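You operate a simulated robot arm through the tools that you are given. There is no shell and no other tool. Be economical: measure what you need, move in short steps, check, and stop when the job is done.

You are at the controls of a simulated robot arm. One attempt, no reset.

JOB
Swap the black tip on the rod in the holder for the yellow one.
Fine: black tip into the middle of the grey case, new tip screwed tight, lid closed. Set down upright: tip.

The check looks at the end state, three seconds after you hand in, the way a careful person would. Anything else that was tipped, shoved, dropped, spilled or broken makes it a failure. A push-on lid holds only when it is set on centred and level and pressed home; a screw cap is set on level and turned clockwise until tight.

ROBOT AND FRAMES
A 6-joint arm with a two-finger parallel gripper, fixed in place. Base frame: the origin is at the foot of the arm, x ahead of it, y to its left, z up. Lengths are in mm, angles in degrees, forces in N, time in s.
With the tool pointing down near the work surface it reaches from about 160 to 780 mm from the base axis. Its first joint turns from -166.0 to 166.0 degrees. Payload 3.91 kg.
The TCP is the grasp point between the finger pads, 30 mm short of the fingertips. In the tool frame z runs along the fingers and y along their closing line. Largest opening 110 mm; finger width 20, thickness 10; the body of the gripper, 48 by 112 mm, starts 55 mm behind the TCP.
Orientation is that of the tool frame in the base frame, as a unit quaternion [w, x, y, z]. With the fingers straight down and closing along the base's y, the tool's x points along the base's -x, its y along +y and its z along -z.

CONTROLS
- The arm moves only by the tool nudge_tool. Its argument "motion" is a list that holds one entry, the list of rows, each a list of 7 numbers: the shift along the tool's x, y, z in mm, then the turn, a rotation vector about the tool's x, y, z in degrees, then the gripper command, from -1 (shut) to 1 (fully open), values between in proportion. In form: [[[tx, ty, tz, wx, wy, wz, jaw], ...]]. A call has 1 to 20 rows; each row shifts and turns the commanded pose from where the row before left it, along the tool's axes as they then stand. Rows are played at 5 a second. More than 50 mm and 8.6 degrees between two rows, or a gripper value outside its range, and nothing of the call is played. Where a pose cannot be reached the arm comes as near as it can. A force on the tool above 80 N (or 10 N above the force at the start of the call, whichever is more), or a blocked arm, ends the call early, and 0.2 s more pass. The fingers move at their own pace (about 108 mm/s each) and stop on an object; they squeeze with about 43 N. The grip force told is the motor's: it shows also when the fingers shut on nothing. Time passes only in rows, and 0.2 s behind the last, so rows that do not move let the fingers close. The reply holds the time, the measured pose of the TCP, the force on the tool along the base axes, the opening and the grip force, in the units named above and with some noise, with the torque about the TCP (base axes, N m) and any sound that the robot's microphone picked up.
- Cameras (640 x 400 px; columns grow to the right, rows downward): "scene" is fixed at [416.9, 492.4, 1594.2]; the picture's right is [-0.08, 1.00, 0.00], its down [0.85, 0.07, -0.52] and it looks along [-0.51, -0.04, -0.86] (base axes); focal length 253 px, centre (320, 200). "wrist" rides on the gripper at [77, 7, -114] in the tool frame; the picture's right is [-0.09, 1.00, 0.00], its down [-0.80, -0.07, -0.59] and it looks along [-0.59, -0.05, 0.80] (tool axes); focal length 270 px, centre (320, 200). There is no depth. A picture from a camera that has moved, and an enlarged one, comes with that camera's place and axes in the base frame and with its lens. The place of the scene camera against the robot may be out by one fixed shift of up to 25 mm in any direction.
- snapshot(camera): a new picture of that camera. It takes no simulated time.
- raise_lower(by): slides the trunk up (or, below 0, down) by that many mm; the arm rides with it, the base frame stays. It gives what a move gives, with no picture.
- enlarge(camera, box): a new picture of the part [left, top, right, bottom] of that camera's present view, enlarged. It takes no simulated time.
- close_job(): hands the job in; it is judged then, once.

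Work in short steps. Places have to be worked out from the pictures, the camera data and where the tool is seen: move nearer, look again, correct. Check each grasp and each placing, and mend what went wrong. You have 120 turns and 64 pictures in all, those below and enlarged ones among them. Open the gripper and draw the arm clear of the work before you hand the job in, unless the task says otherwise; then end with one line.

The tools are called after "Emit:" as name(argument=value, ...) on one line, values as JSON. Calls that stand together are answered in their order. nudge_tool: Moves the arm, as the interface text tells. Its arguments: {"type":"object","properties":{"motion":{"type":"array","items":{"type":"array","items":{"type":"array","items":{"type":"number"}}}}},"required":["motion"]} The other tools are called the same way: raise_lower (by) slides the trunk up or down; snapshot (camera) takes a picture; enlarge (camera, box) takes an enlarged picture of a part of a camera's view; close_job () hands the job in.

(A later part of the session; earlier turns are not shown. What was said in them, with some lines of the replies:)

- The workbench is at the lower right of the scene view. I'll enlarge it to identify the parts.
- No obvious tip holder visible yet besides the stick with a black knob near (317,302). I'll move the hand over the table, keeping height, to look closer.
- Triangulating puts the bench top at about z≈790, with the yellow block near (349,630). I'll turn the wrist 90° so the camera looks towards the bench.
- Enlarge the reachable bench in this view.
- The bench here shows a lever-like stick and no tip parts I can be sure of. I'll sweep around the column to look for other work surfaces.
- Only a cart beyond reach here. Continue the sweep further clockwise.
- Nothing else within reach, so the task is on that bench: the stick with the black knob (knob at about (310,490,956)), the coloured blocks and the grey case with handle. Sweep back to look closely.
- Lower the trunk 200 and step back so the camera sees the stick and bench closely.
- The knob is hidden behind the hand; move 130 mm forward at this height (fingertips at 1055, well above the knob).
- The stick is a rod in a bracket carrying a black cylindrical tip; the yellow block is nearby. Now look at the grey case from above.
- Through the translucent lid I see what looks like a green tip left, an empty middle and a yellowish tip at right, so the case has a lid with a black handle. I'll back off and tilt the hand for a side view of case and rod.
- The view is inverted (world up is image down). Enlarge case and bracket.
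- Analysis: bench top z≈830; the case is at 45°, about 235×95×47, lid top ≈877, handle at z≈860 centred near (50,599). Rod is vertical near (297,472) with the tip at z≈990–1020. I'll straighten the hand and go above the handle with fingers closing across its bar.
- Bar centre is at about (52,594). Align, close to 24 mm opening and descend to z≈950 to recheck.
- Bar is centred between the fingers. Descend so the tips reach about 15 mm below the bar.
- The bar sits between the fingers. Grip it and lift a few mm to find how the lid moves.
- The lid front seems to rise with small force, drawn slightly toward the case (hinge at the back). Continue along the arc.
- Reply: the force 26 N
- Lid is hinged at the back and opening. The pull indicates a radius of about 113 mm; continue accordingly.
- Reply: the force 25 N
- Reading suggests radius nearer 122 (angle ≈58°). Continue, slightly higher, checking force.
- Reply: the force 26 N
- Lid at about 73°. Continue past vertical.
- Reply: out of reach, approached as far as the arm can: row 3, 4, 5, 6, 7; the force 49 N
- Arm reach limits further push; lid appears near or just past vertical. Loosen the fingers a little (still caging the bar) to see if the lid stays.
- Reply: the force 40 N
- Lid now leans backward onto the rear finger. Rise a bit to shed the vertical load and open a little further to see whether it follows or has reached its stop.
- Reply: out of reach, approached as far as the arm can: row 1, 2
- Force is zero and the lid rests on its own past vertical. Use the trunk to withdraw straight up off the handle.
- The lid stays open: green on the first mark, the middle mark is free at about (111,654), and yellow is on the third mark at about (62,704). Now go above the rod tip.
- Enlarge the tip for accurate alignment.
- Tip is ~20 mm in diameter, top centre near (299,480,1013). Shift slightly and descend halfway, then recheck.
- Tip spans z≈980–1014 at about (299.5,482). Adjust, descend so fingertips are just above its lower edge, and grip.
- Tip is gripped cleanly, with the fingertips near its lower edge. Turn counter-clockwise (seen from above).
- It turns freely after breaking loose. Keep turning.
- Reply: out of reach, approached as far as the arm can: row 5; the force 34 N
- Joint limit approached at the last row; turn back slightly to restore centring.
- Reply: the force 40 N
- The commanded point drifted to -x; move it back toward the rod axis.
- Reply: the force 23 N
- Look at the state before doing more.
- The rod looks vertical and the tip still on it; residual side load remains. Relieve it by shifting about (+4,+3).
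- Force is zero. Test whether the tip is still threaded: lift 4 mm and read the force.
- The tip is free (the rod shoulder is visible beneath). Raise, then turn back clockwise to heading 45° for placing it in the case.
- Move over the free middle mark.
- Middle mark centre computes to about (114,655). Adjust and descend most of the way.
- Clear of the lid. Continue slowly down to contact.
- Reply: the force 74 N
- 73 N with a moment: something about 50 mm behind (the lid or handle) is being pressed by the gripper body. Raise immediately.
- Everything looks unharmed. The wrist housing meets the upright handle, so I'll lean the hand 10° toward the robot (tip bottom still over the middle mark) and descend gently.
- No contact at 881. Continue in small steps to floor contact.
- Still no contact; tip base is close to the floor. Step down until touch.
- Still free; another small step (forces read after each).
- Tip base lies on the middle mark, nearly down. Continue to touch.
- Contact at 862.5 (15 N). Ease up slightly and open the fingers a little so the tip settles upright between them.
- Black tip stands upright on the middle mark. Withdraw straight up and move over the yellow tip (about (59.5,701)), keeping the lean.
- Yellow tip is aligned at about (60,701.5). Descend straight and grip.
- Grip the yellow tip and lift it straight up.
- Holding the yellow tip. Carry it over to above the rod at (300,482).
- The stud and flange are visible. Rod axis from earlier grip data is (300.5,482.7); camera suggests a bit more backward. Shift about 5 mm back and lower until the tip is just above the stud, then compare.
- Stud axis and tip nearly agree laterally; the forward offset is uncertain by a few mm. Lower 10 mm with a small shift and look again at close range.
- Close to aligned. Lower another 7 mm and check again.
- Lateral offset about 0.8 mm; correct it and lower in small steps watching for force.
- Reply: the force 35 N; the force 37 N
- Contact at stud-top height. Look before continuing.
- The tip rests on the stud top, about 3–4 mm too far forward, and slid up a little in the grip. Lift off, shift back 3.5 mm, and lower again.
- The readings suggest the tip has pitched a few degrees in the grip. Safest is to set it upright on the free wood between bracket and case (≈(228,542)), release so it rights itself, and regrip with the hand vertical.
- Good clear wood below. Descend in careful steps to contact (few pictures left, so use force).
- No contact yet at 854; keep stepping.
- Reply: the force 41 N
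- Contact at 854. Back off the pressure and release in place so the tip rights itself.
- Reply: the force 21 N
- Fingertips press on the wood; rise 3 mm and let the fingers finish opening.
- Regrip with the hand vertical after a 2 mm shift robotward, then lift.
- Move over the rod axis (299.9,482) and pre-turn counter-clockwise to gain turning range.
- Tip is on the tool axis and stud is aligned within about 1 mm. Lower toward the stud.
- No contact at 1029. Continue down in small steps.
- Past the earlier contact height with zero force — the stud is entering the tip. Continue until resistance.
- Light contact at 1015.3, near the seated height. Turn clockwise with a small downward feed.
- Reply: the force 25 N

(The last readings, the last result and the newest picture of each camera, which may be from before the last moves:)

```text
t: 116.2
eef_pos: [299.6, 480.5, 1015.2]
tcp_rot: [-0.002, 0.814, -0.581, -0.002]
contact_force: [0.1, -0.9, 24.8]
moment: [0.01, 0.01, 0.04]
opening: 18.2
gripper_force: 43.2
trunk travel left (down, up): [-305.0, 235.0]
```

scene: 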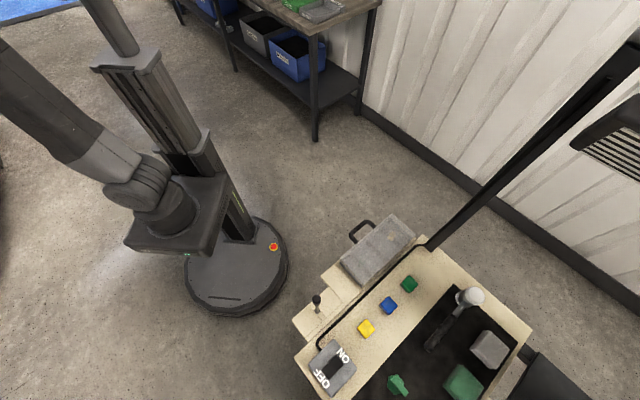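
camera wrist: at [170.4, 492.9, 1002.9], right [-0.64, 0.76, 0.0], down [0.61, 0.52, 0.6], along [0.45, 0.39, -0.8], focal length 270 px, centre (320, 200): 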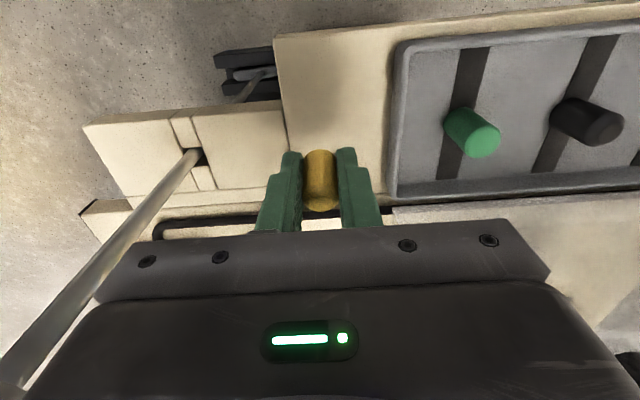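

Pressing 25 N, little torque. Keep turning clockwise without more feed.

Emit:
nudge_tool(motion=[[[0, 0, 0, 0, 0, 8, -1], [0, 0, 0, 0, 0, 8, -1], [0, 0, 0, 0, 0, 8, -1], [0, 0, 0, 0, 0, 8, -1], [0, 0, 0, 0, 0, 8, -1], [0, 0, 0, 0, 0, 8, -1], [0, 0, 0, 0, 0, 8, -1], [0, 0, 0, 0, 0, 8, -1], [0, 0, 0, 0, 0, 8, -1], [0, 0, 0, 0, 0, 8, -1], [0, 0, 0, 0, 0, 0, -1]]])

```text
t: 118.6
eef_pos: [299.5, 482.0, 1014.1]
tcp_rot: [0.001, -0.252, 0.968, 0.002]
contact_force: [-2.2, 3.0, 27.9]
moment: [0.19, 0.02, 1.27]
opening: 18.8
gripper_force: 43.0
trunk travel left (down, up): [-305.0, 235.0]
```

Torque has risen to 1.27 N·m at z=1014 — it is tightening. A little more to confirm.

Emit:
nudge_tool(motion=[[[0, 0, 0, 0, 0, 6, -1], [0, 0, 0, 0, 0, 6, -1], [0, 0, 0, 0, 0, 0, -1]]])

```text
t: 119.4
eef_pos: [300.3, 481.4, 1011.7]
tcp_rot: [-0.001, -0.148, 0.989, -0.001]
contact_force: [0.5, 0.1, -3.5]
moment: [0.0, -0.02, 0.01]
opening: 18.5
gripper_force: 43.2
trunk travel left (down, up): [-305.0, 235.0]
```

Torque vanished and z dropped 2 mm; either the fingers slipped or the thread advanced. Turn further and check.

Emit:
nudge_tool(motion=[[[0, 0, 0, 0, 0, 6, -1], [0, 0, 0, 0, 0, 6, -1], [0, 0, 0, 0, 0, 6, -1], [0, 0, 0, 0, 0, 0, -1]]])

Emit:
enlarge(camera="wrist", box=[260, 80, 380, 200])

```text
t: 120.4
eef_pos: [299.3, 482.4, 1014.7]
tcp_rot: [0.001, 0.008, 1.0, 0.001]
contact_force: [0.1, -0.4, -3.0]
moment: [0.06, 0.03, 0.0]
opening: 18.5
gripper_force: 43.7
trunk travel left (down, up): [-305.0, 235.0]
```

```text
3.33 times, centred on (320, 140) of wrist
camera zoom: at [223.5, 488.4, 1129.0], right [0.1, 0.99, 0.0], down [0.8, -0.08, 0.59], along [0.59, -0.06, -0.8], focal length 901 px, centre (320, 400)
```

zoom: 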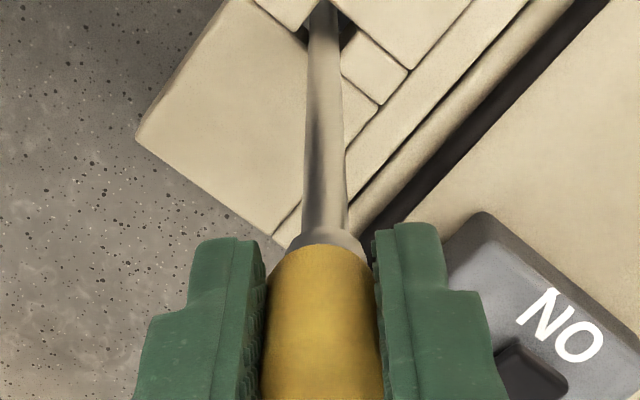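

The flange collar shows below the tip, so it isn't fully home yet. Test engagement: pull up 2 mm and read force.

Emit:
nudge_tool(motion=[[[0, 0, -2, 0, 0, 0, -1], [0, 0, 0, 0, 0, 0, -1]]])

```text
t: 121.0
eef_pos: [301.1, 482.2, 1014.3]
tcp_rot: [-0.001, 0.007, 1.0, 0.002]
contact_force: [-0.3, 0.0, -2.9]
moment: [-0.01, -0.01, 0.0]
opening: 18.2
gripper_force: 42.8
trunk travel left (down, up): [-305.0, 235.0]
```

A steady −3 N suggests the tip now carries the rod's weight (threaded on). Lower again until the load returns to the holder.

Emit:
nudge_tool(motion=[[[0, 0, 2, 0, 0, 0, -1], [0, 0, 0, 0, 0, 0, -1]]])

Emit:
nudge_tool(motion=[[[0, 0, 1.5, 0, 0, 0, -1], [0, 0, 0, 0, 0, 0, -1]]])

Emit:
nudge_tool(motion=[[[0, 0, 1.5, 0, 0, 0, -1], [0, 0, 0, 0, 0, 0, -1]]])

```text
t: 121.6
eef_pos: [299.4, 481.4, 1013.5]
tcp_rot: [0.0, 0.008, 1.0, 0.001]
contact_force: [0.3, -0.6, -2.8]
moment: [0.02, 0.01, 0.03]
opening: 18.5
gripper_force: 43.4
trunk travel left (down, up): [-305.0, 235.0]
```

```text
t: 122.2
eef_pos: [299.3, 482.4, 1011.5]
tcp_rot: [0.001, 0.007, 1.0, 0.002]
contact_force: [-1.0, 0.6, -3.8]
moment: [0.02, 0.03, 0.05]
opening: 18.6
gripper_force: 42.8
trunk travel left (down, up): [-305.0, 235.0]
```

```text
t: 122.8
eef_pos: [299.0, 481.2, 1010.2]
tcp_rot: [0.0, 0.007, 1.0, 0.001]
contact_force: [0.2, 0.6, 3.0]
moment: [0.03, -0.02, -0.02]
opening: 18.7
gripper_force: 43.3
trunk travel left (down, up): [-305.0, 235.0]
```

The rod is back down in the holder and the tip moves with it. Press lightly and turn clockwise to check tightness.

Emit:
nudge_tool(motion=[[[0, 0, 1, 0, 0, 0, -1], [0, 0, 0, 0, 0, 8, -1], [0, 0, 0, 0, 0, 8, -1], [0, 0, 0, 0, 0, 0, -1]]])

```text
t: 123.8
eef_pos: [298.2, 481.8, 1009.7]
tcp_rot: [0.001, 0.146, 0.989, 0.003]
contact_force: [-2.5, 4.6, 14.1]
moment: [0.11, 0.03, 0.37]
opening: 18.8
gripper_force: 43.3
trunk travel left (down, up): [-305.0, 235.0]
```

Torque rising (0.37). Continue a bit.

Emit:
nudge_tool(motion=[[[0, 0, 0, 0, 0, 8, -1], [0, 0, 0, 0, 0, 8, -1], [0, 0, 0, 0, 0, 0, -1]]])

```text
t: 124.6
eef_pos: [299.3, 481.8, 1010.2]
tcp_rot: [0.0, 0.283, 0.959, 0.002]
contact_force: [-3.5, 9.9, 17.1]
moment: [0.26, 0.02, 0.73]
opening: 18.7
gripper_force: 42.6
trunk travel left (down, up): [-305.0, 235.0]
```

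Torque 0.73, building steadily. Continue.

Emit:
nudge_tool(motion=[[[0, 0, 0, 0, 0, 8, -1], [0, 0, 0, 0, 0, 8, -1], [0, 0, 0, 0, 0, 0, -1]]])

```text
t: 125.4
eef_pos: [298.9, 482.8, 1011.3]
tcp_rot: [0.0, 0.413, 0.911, 0.002]
contact_force: [-6.8, 15.4, 20.1]
moment: [0.38, 0.1, 1.0]
opening: 19.0
gripper_force: 43.2
trunk travel left (down, up): [-305.0, 235.0]
```

Torque 1.0 N·m. One more increment.

Emit:
nudge_tool(motion=[[[0, 0, 0, 0, 0, 8, -1], [0, 0, 0, 0, 0, 8, -1], [0, 0, 0, 0, 0, 0, -1]]])

```text
t: 126.2
eef_pos: [298.5, 483.4, 1009.8]
tcp_rot: [0.0, 0.536, 0.844, 0.001]
contact_force: [-8.2, 22.4, 16.4]
moment: [0.51, 0.15, 1.08]
opening: 20.8
gripper_force: 43.3
trunk travel left (down, up): [-305.0, 235.0]
```

Torque saturates near 1.1 with the fingers starting to slip, so the tip is tight. Release and inspect.

Emit:
nudge_tool(motion=[[[0, 0, 0, 0, 0, 0, -0.6], [0, 0, 0, 0, 0, 0, -0.2], [0, 0, -15, 0, 0, 0, 0], [0, 0, -25, 0, 0, 0, 0], [0, 0, -25, 0, 0, 0, 0], [0, 0, 0, 0, 0, 0, 0]]])

Emit:
enlarge(camera="wrist", box=[240, 40, 400, 200])

```text
t: 127.6
eef_pos: [300.2, 481.0, 1075.2]
tcp_rot: [-0.001, 0.535, 0.845, 0.0]
contact_force: [-0.6, 0.9, 0.4]
moment: [0.03, -0.02, -0.04]
opening: 55.0
gripper_force: 0.0
trunk travel left (down, up): [-305.0, 235.0]
```

```text
2.50 times, centred on (320, 120) of wrist
camera zoom: at [273.1, 552.8, 1191.1], right [0.94, 0.34, 0.0], down [0.28, -0.76, 0.59], along [0.2, -0.56, -0.81], focal length 676 px, centre (320, 400)
```

zoom: 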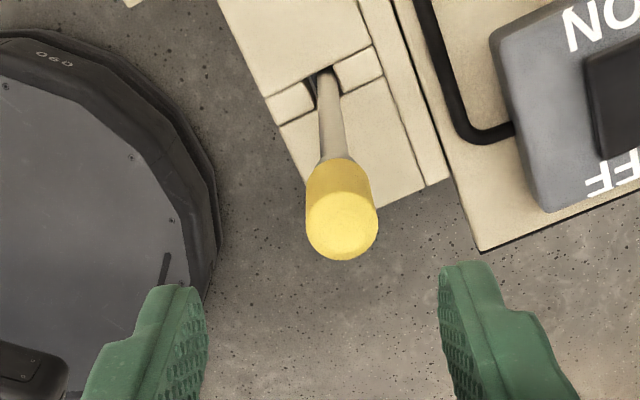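

Yellow tip is seated with the flange hidden, just like the black one was. I'll verify tightness with a fresh grip: recentre, turn back in the air, regrip and twist clockwise.

Emit:
nudge_tool(motion=[[[0, 4, 0, 0, 0, 0, -0.2], [0, 0, 0, 0, 0, -8, -0.2], [0, 0, 0, 0, 0, -8, -0.2], [0, 0, 0, 0, 0, -8, -0.2], [0, 0, 0, 0, 0, -8, -0.2], [0, 0, 0, 0, 0, -8, -0.2], [0, 0, 0, 0, 0, -8, -0.2], [0, 0, 0, 0, 0, -8, -0.2], [0, 0, 0, 0, 0, -8, -0.2], [0, 0, 0, 0, 0, -8, -0.2], [0, 0, 0, 0, 0, -8, -0.2], [0, 0, 0, 0, 0, -8, -0.2], [0, 0, 0, 0, 0, -8, -0.2], [0, 0, 0, 0, 0, -8, -0.2], [0, 0, 0, 0, 0, 0, -0.2]]])

Emit:
nudge_tool(motion=[[[0, 0, 20, 0, 0, 0, -0.2], [0, 0, 20, 0, 0, 0, -0.2], [0, 0, 14, 0, 0, 0, -0.2], [0, 0, 8, 0, 0, 0, -0.2], [0, 0, 0, 0, 0, 0, -0.5], [0, 0, 0, 0, 0, 0, -1], [0, 0, 0, 0, 0, 0, -1]]])

Emit:
nudge_tool(motion=[[[0, 0, 0, 0, 0, 8, -1], [0, 0, 0, 0, 0, 8, -1], [0, 0, 0, 0, 0, 0, -1]]])

```text
t: 130.8
eef_pos: [304.8, 483.4, 1076.6]
tcp_rot: [0.001, -0.336, 0.942, 0.001]
contact_force: [0.3, -0.1, 0.0]
moment: [0.0, 0.03, 0.01]
opening: 44.0
gripper_force: 0.1
trunk travel left (down, up): [-305.0, 235.0]
```

```text
t: 132.4
eef_pos: [303.4, 482.3, 1013.5]
tcp_rot: [0.0, -0.336, 0.942, 0.001]
contact_force: [-0.5, 0.1, -0.2]
moment: [0.03, 0.0, -0.02]
opening: 18.6
gripper_force: 43.1
trunk travel left (down, up): [-305.0, 235.0]
```

```text
t: 133.2
eef_pos: [302.3, 483.0, 1014.9]
tcp_rot: [-0.001, -0.2, 0.98, 0.0]
contact_force: [-1.5, -0.1, -2.9]
moment: [0.06, 0.03, -0.01]
opening: 19.0
gripper_force: 42.7
trunk travel left (down, up): [-305.0, 235.0]
```

Lift of about 3 N means the rod is being drawn up out of its seat rather than tightening. Press down to seat the rod (≈15 N) and turn on clockwise.

Emit:
nudge_tool(motion=[[[0, 0, 1.5, 0, 0, 0, -1], [0, 0, 1.5, 0, 0, 0, -1], [0, 0, 0, 0, 0, 0, -1]]])

Emit:
nudge_tool(motion=[[[0, 0, 1.5, 0, 0, 0, -1], [0, 0, 0, 0, 0, 0, -1]]])

```text
t: 134.0
eef_pos: [303.1, 482.3, 1012.4]
tcp_rot: [0.003, -0.201, 0.98, 0.002]
contact_force: [-1.3, 1.4, 25.5]
moment: [0.1, -0.04, 0.0]
opening: 18.9
gripper_force: 43.3
trunk travel left (down, up): [-305.0, 235.0]
```

```text
t: 134.6
eef_pos: [302.5, 481.5, 1011.8]
tcp_rot: [0.001, -0.201, 0.98, 0.003]
contact_force: [-2.6, 2.8, 37.7]
moment: [0.1, -0.01, 0.0]
opening: 18.9
gripper_force: 42.6
trunk travel left (down, up): [-305.0, 235.0]
```

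Seated with 38 N pressing. Turn clockwise 24°.

Emit:
nudge_tool(motion=[[[0, 0, 0, 0, 0, 8, -1], [0, 0, 0, 0, 0, 8, -1], [0, 0, 0, 0, 0, 8, -1], [0, 0, 0, 0, 0, 0, -1]]])

```text
t: 135.6
eef_pos: [301.6, 482.0, 1010.8]
tcp_rot: [0.002, 0.007, 1.0, 0.002]
contact_force: [-2.1, 1.6, 35.6]
moment: [0.12, -0.06, 0.05]
opening: 18.7
gripper_force: 43.0
trunk travel left (down, up): [-305.0, 235.0]
```

Almost no torque over that 24°. Continue clockwise another 32° to see if it builds.

Emit:
nudge_tool(motion=[[[0, 0, 0, 0, 0, 8, -1], [0, 0, 0, 0, 0, 8, -1], [0, 0, 0, 0, 0, 8, -1], [0, 0, 0, 0, 0, 8, -1], [0, 0, 0, 0, 0, 0, -1]]])

```text
t: 136.8
eef_pos: [302.9, 482.1, 1009.6]
tcp_rot: [0.0, 0.283, 0.959, 0.003]
contact_force: [-3.0, 2.7, 28.6]
moment: [0.02, 0.02, 0.73]
opening: 19.0
gripper_force: 43.1
trunk travel left (down, up): [-305.0, 235.0]
```

Torque 0.73 again. Continue to the slip point.

Emit:
nudge_tool(motion=[[[0, 0, 0, 0, 0, 8, -1], [0, 0, 0, 0, 0, 8, -1], [0, 0, 0, 0, 0, 8, -1], [0, 0, 0, 0, 0, 0, -1]]])

```text
t: 137.8
eef_pos: [302.3, 483.3, 1008.8]
tcp_rot: [-0.001, 0.476, 0.879, 0.001]
contact_force: [-4.7, 3.0, 18.0]
moment: [0.02, 0.08, 0.99]
opening: 20.7
gripper_force: 42.3
trunk travel left (down, up): [-305.0, 235.0]
```

Torque again reaches ~1.0 with fingers slipping over the tip. One more independent check: open in place, rotate back 160°, regrip and twist.

Emit:
nudge_tool(motion=[[[0, 0, -1, 0, 0, 0, -0.2], [0, 0, -1, 0, 0, 0, -0.2], [0, 0, 0, 0, 0, -8.3, -0.2], [0, 0, 0, 0, 0, -8.3, -0.2], [0, 0, 0, 0, 0, -8.3, -0.2], [0, 0, 0, 0, 0, -8.3, -0.2], [0, 0, 0, 0, 0, -8.3, -0.2], [0, 0, 0, 0, 0, -8.3, -0.2], [0, 0, 0, 0, 0, -8.3, -0.2], [0, 0, 0, 0, 0, -8.3, -0.2], [0, 0, 0, 0, 0, -8.3, -0.2], [0, 0, 0, 0, 0, -8.3, -0.2], [0, 0, 0, 0, 0, -8.3, -0.2], [0, 0, 0, 0, 0, -8.3, -0.2], [0, 0, 0, 0, 0, -8.3, -0.2], [0, 0, 0, 0, 0, -8.3, -0.2], [0, 0, 0, 0, 0, -8.3, -0.2], [0, 0, 0, 0, 0, -8.3, -0.2], [0, 0, 0, 0, 0, -8.3, -1], [0, 0, 0, 0, 0, 0, -1]]])

Emit:
nudge_tool(motion=[[[0, 0, 2, 0, 0, 0, -1], [0, 0, 0, 0, 0, 8, -1], [0, 0, 0, 0, 0, 8, -1], [0, 0, 0, 0, 0, 0, -1]]])

Emit:
nudge_tool(motion=[[[0, 0, 0, 0, 0, 8, -1], [0, 0, 0, 0, 0, 8, -1], [0, 0, 0, 0, 0, 0, -1]]])

Emit:
nudge_tool(motion=[[[0, 0, 0, 0, 0, 8, -1], [0, 0, 0, 0, 0, 8, -1], [0, 0, 0, 0, 0, 0, -1]]])

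```text
t: 142.0
eef_pos: [303.6, 483.5, 1010.1]
tcp_rot: [0.0, -0.672, 0.741, 0.001]
contact_force: [-0.8, 1.0, -0.4]
moment: [0.0, 0.03, 0.05]
opening: 18.6
gripper_force: 43.3
trunk travel left (down, up): [-305.0, 235.0]
```

```text
t: 143.0
eef_pos: [302.8, 482.8, 1009.6]
tcp_rot: [0.002, -0.561, 0.828, 0.003]
contact_force: [-0.9, 1.6, 17.8]
moment: [0.08, 0.04, 0.46]
opening: 18.9
gripper_force: 42.6
trunk travel left (down, up): [-305.0, 235.0]
```

```text
t: 143.8
eef_pos: [302.5, 482.8, 1010.1]
tcp_rot: [0.002, -0.44, 0.898, 0.002]
contact_force: [-2.1, 0.9, 22.1]
moment: [0.06, 0.04, 0.79]
opening: 18.4
gripper_force: 43.1
trunk travel left (down, up): [-305.0, 235.0]
```

```text
t: 144.6
eef_pos: [303.5, 482.4, 1010.2]
tcp_rot: [0.001, -0.311, 0.95, 0.002]
contact_force: [-1.9, 0.6, 18.2]
moment: [0.02, 0.04, 1.04]
opening: 19.0
gripper_force: 43.3
trunk travel left (down, up): [-305.0, 235.0]
```

Torque now builds immediately on twisting (0.46→1.04 with the fingers winding/slipping): the yellow tip is tight. Release, rise and head for the lid handle.

Emit:
nudge_tool(motion=[[[0, 0, 0, 0, 0, 0, -0.5], [0, 0, 0, 0, 0, 0, 0], [0, 0, -20, 0, 0, 0, 0], [0, 0, -35, 0, 0, 0, 0], [0, 0, -25, 0, 0, 0, 0], [0, 0, 0, 0, 0, -8.3, 0], [0, 0, 0, 0, 0, -8.3, 0], [0, 0, 0, 0, 0, -8.3, 0], [0, 0, 0, 0, 0, -8.3, 0], [0, 0, 0, 0, 0, -8.3, 0], [0, 0, 0, 0, 0, -8.3, 0], [0, 0, 0, 0, 0, -8.3, 0], [0, 0, 0, 0, 0, -8.3, 0], [0, 0, 0, 0, 0, -8.3, 0], [0, 0, 0, 0, 0, -8.3, 0], [0, 0, 0, 0, 0, -8.3, 0], [0, 0, 0, 0, 0, -7.5, 0], [0, 0, 0, 0, 0, 0, 0]]])

Emit:
nudge_tool(motion=[[[-43, -6, 0, 0, 0, 0, -0.1], [-43, -6, 0, 0, 0, 0, -0.1], [-43, -6, 0, 0, 0, 0, -0.1], [-43, -6, 0, 0, 0, 0, -0.1], [-43, -6, 0, 0, 0, 0, -0.1], [-43, -6, 0, 0, 0, 0, -0.1], [0, 0, 0, 0, 0, 0, -0.1]]])

Emit:
snapshot(camera="wrist")

```text
t: 148.4
eef_pos: [304.1, 483.2, 1088.8]
tcp_rot: [-0.001, 0.925, -0.381, -0.001]
contact_force: [0.4, -0.1, -0.2]
moment: [-0.01, 0.02, -0.02]
opening: 54.9
gripper_force: 0.1
trunk travel left (down, up): [-305.0, 235.0]
```

```text
t: 150.0
eef_pos: [157.2, 667.6, 1084.1]
tcp_rot: [-0.003, 0.924, -0.381, -0.001]
contact_force: [-0.7, 0.6, -0.2]
moment: [0.02, -0.01, -0.01]
opening: 49.6
gripper_force: 0.0
out of reach, approached as far as the arm can: row 6
trunk travel left (down, up): [-305.0, 235.0]
```

```text
1 pictures are left
camera wrist: at [207.0, 606.0, 1198.3], right [-0.77, -0.64, 0.0], down [-0.52, 0.61, 0.6], along [-0.38, 0.46, -0.8], focal length 270 px, centre (320, 200)
```

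wrist: 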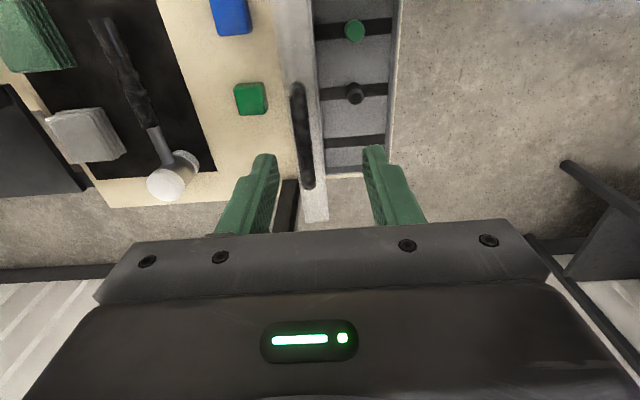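

Bar lies about 18 mm behind the hand, sum x+y≈850, z≈967. Descend partway, shift over it, then lower so the fingers straddle it.

Emit:
nudge_tool(motion=[[[0, 0, 25, 0, 0, 0, -0.1], [0, 0, 20, 0, 0, 0, -0.1], [1.5, -9, 0, 0, 0, 0, -0.1], [1.5, -9, 0, 0, 0, 0, -0.1], [0, 0, 0, 0, 0, 0, -0.1]]])

```text
t: 151.2
eef_pos: [173.5, 678.0, 1036.4]
tcp_rot: [-0.001, 0.924, -0.382, -0.001]
contact_force: [0.0, 1.3, 0.9]
moment: [0.03, -0.01, -0.01]
opening: 49.7
gripper_force: 0.1
trunk travel left (down, up): [-305.0, 235.0]
```

In place at (173.5,678). Lower to straddle the bar (fingers 50 mm apart), then narrow.

Emit:
nudge_tool(motion=[[[0, 0, 20, 0, 0, 0, -0.1], [0, 0, 20, 0, 0, 0, -0.1], [0, 0, 10, 0, 0, 0, -0.1], [0, 0, 0, 0, 0, 0, -0.35], [0, 0, 0, 0, 0, 0, -1], [0, 0, 0, 0, 0, 0, -1]]])

```text
t: 152.6
eef_pos: [174.8, 679.6, 985.4]
tcp_rot: [-0.002, 0.924, -0.382, -0.001]
contact_force: [7.6, 10.6, 0.4]
moment: [1.57, -0.77, 0.63]
opening: 14.3
gripper_force: 45.2
trunk travel left (down, up): [-305.0, 235.0]
```

Bar gripped. Regrip 6 mm higher for clearance, then swing the lid forward along the known arc (radius 125.5).

Emit:
nudge_tool(motion=[[[0, 0, 0, 0, 0, 0, -0.6], [0, 0, -6, 0, 0, 0, -0.6], [0, 0, 0, 0, 0, 0, -1], [0, 0, 0, 0, 0, 0, -1], [0, 11.5, -1.4, 0, 0, 0, -1], [0, 11.6, -0.7, 0, 0, 0, -1], [0, 10.9, 0.6, 0, 0, 0, -1], [0, 10.9, 1.3, 0, 0, 0, -1], [0, 10.6, 2.5, 0, 0, 0, -1], [0, 10.5, 3.2, 0, 0, 0, -1], [0, 0, 0, 0, 0, 0, -1]]])

```text
t: 155.0
eef_pos: [123.2, 636.8, 984.1]
tcp_rot: [0.0, 0.924, -0.382, -0.001]
contact_force: [-25.9, 36.2, -10.7]
moment: [0.55, 0.13, 0.31]
opening: 14.4
gripper_force: 45.3
trunk travel left (down, up): [-305.0, 235.0]
```

Lid at ~70°, but I'm at the bar's bend with sideways load. Loosen slightly (still caged), slide 15 mm toward the middle, regrip and continue down.

Emit:
nudge_tool(motion=[[[0, 0, 0, 0, 0, 0, -0.65], [-8, 0, 0, 0, 0, 0, -0.65], [-8, 0, 0, 0, 0, 0, -0.65], [0, 0, 0, 0, 0, 0, -1], [0, 0, 0, 0, 0, 0, -1], [0, 10, 4.3, 0, 0, 0, -1], [0, 9.8, 4.9, 0, 0, 0, -1], [0, 0, 0, 0, 0, 0, -1]]])

```text
t: 156.8
eef_pos: [104.3, 627.6, 977.4]
tcp_rot: [0.0, 0.924, -0.383, 0.0]
contact_force: [24.0, -15.8, -8.7]
moment: [-0.77, -0.75, -0.4]
opening: 13.4
gripper_force: 45.4
trunk travel left (down, up): [-305.0, 235.0]
```

On the arc at 60°. Relax a little sideways and continue down.

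Emit:
nudge_tool(motion=[[[3, 9.1, 6, 0, 0, 0, -1], [0, 8.8, 6.6, 0, 0, 0, -1], [0, 7.9, 7.5, 0, 0, 0, -1], [0, 7.5, 7.9, 0, 0, 0, -1], [0, 6.5, 8.8, 0, 0, 0, -1], [0, 6.1, 9.2, 0, 0, 0, -1], [0, 0, 0, 0, 0, 0, -1]]])

```text
t: 158.4
eef_pos: [71.7, 597.4, 932.5]
tcp_rot: [-0.001, 0.924, -0.382, -0.001]
contact_force: [11.6, 1.6, -4.3]
moment: [0.65, 0.28, -0.65]
opening: 13.3
gripper_force: 44.5
trunk travel left (down, up): [-305.0, 235.0]
```

At 30°. Continue to closed.

Emit:
nudge_tool(motion=[[[0, 4.9, 9.7, 0, 0, 0, -1], [0, 4.3, 10.1, 0, 0, 0, -1], [0, 3.2, 10.4, 0, 0, 0, -1], [0, 2.5, 10.7, 0, 0, 0, -1], [0, 1, 7.5, 0, 0, 0, -1], [0, 0.7, 5, 0, 0, 0, -1], [0, 0, 0, 0, 0, 0, -1]]])

```text
t: 160.0
eef_pos: [60.2, 584.9, 883.5]
tcp_rot: [-0.004, 0.924, -0.382, -0.003]
contact_force: [16.4, 17.0, 35.1]
moment: [0.22, -0.51, -0.7]
opening: 13.4
gripper_force: 44.6
trunk travel left (down, up): [-305.0, 235.0]
```

Lid resists at 883 with 35 N – maybe closed already with the bar shifted in the grip. Release, rise, and press the lid's front top to confirm its height (closed top ≈877).

Emit:
nudge_tool(motion=[[[0, 0, -2, 0, 0, 0, -0.55], [0, 0, 0, 0, 0, 0, -0.5], [0, 0, -25, 0, 0, 0, -0.5], [0, 0, -40, 0, 0, 0, -0.5], [0, 0, 0, 0, 0, 0, -0.7]]])

```text
t: 161.2
eef_pos: [59.1, 581.3, 946.3]
tcp_rot: [-0.001, 0.924, -0.382, 0.0]
contact_force: [-0.4, -0.8, 0.1]
moment: [0.02, -0.02, -0.01]
opening: 16.4
gripper_force: 0.1
trunk travel left (down, up): [-305.0, 235.0]
```

Move over the lid front centre with closed fingers and press gently.

Emit:
nudge_tool(motion=[[[-9.5, -25.3, 0, 0, 0, 0, -1], [-9.5, -25.3, 0, 0, 0, 0, -1], [0, 0, 15, 0, 0, 0, -1], [0, 0, 10, 0, 0, 0, -1], [0, 0, 6, 0, 0, 0, -1], [0, 0, 0, 0, 0, 0, -1]]])

Emit:
nudge_tool(motion=[[[0, 0, 3, 0, 0, 0, -1], [0, 0, 3, 0, 0, 0, -1], [0, 0, 3, 0, 0, 0, -1], [0, 0, 3, 0, 0, 0, -1], [0, 0, 3, 0, 0, 0, -1], [0, 0, 0, 0, 0, 0, -1]]])

```text
t: 162.6
eef_pos: [81.7, 633.3, 915.4]
tcp_rot: [-0.002, 0.924, -0.382, -0.001]
contact_force: [0.2, -0.5, -0.8]
moment: [-0.01, -0.01, -0.02]
opening: 0.0
gripper_force: 38.0
trunk travel left (down, up): [-305.0, 235.0]
```

```text
t: 164.0
eef_pos: [81.6, 630.4, 906.3]
tcp_rot: [-0.006, 0.924, -0.382, -0.002]
contact_force: [1.4, 9.4, 46.5]
moment: [-0.02, -0.4, 0.01]
opening: 0.0
gripper_force: 37.2
trunk travel left (down, up): [-305.0, 235.0]
```

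Lid top firm at z≈876 = closed. Raise and withdraw the arm clear of the bench.

Emit:
nudge_tool(motion=[[[0, 0, -30, 0, 0, 0, -1], [0, 0, -45, 0, 0, 0, -0.5], [0, 0, -45, 0, 0, 0, 0], [0, 0, -45, 0, 0, 0, 0.5], [0, 45, 0, 0, 0, 0, 1], [0, 45, 0, 0, 0, 0, 1], [0, 45, 0, 0, 0, 0, 1], [0, 45, 0, 0, 0, 0, 1], [0, 45, 0, 0, 0, 0, 1], [0, 45, 0, 0, 0, 0, 1], [0, 0, 0, 0, 0, 0, 1]]])

Emit:
enlarge(camera="scene", box=[290, 200, 450, 340])

```text
t: 166.4
eef_pos: [-111.4, 437.9, 1064.1]
tcp_rot: [-0.001, 0.924, -0.382, 0.0]
contact_force: [0.2, 0.2, -0.7]
moment: [-0.03, -0.02, -0.02]
opening: 110.1
gripper_force: 0.0
trunk travel left (down, up): [-305.0, 235.0]
```

```text
2.86 times, centred on (370, 270) of scene
camera zoom: at [416.9, 492.4, 1594.2], right [-0.08, 1.0, 0.0], down [0.85, 0.07, -0.52], along [-0.51, -0.04, -0.86], focal length 722 px, centre (177, 0)
```

zoom: 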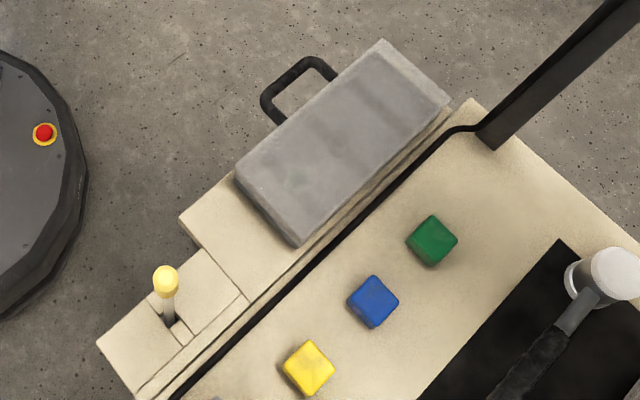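

The last picture shows the lid closed, the yellow tip on the upright rod and the cubes where they were. The arm is clear with the gripper open, so I'm handing in.

Emit:
close_job()

```text
The job is handed in.
```

I screwed the yellow tip tight onto the rod, set the black tip upright on the middle mark of the grey case and closed the lid; the lid was shut again after my last view of the black tip, and I had pressed hard (73 N) on the open lid's handle once without visible damage.
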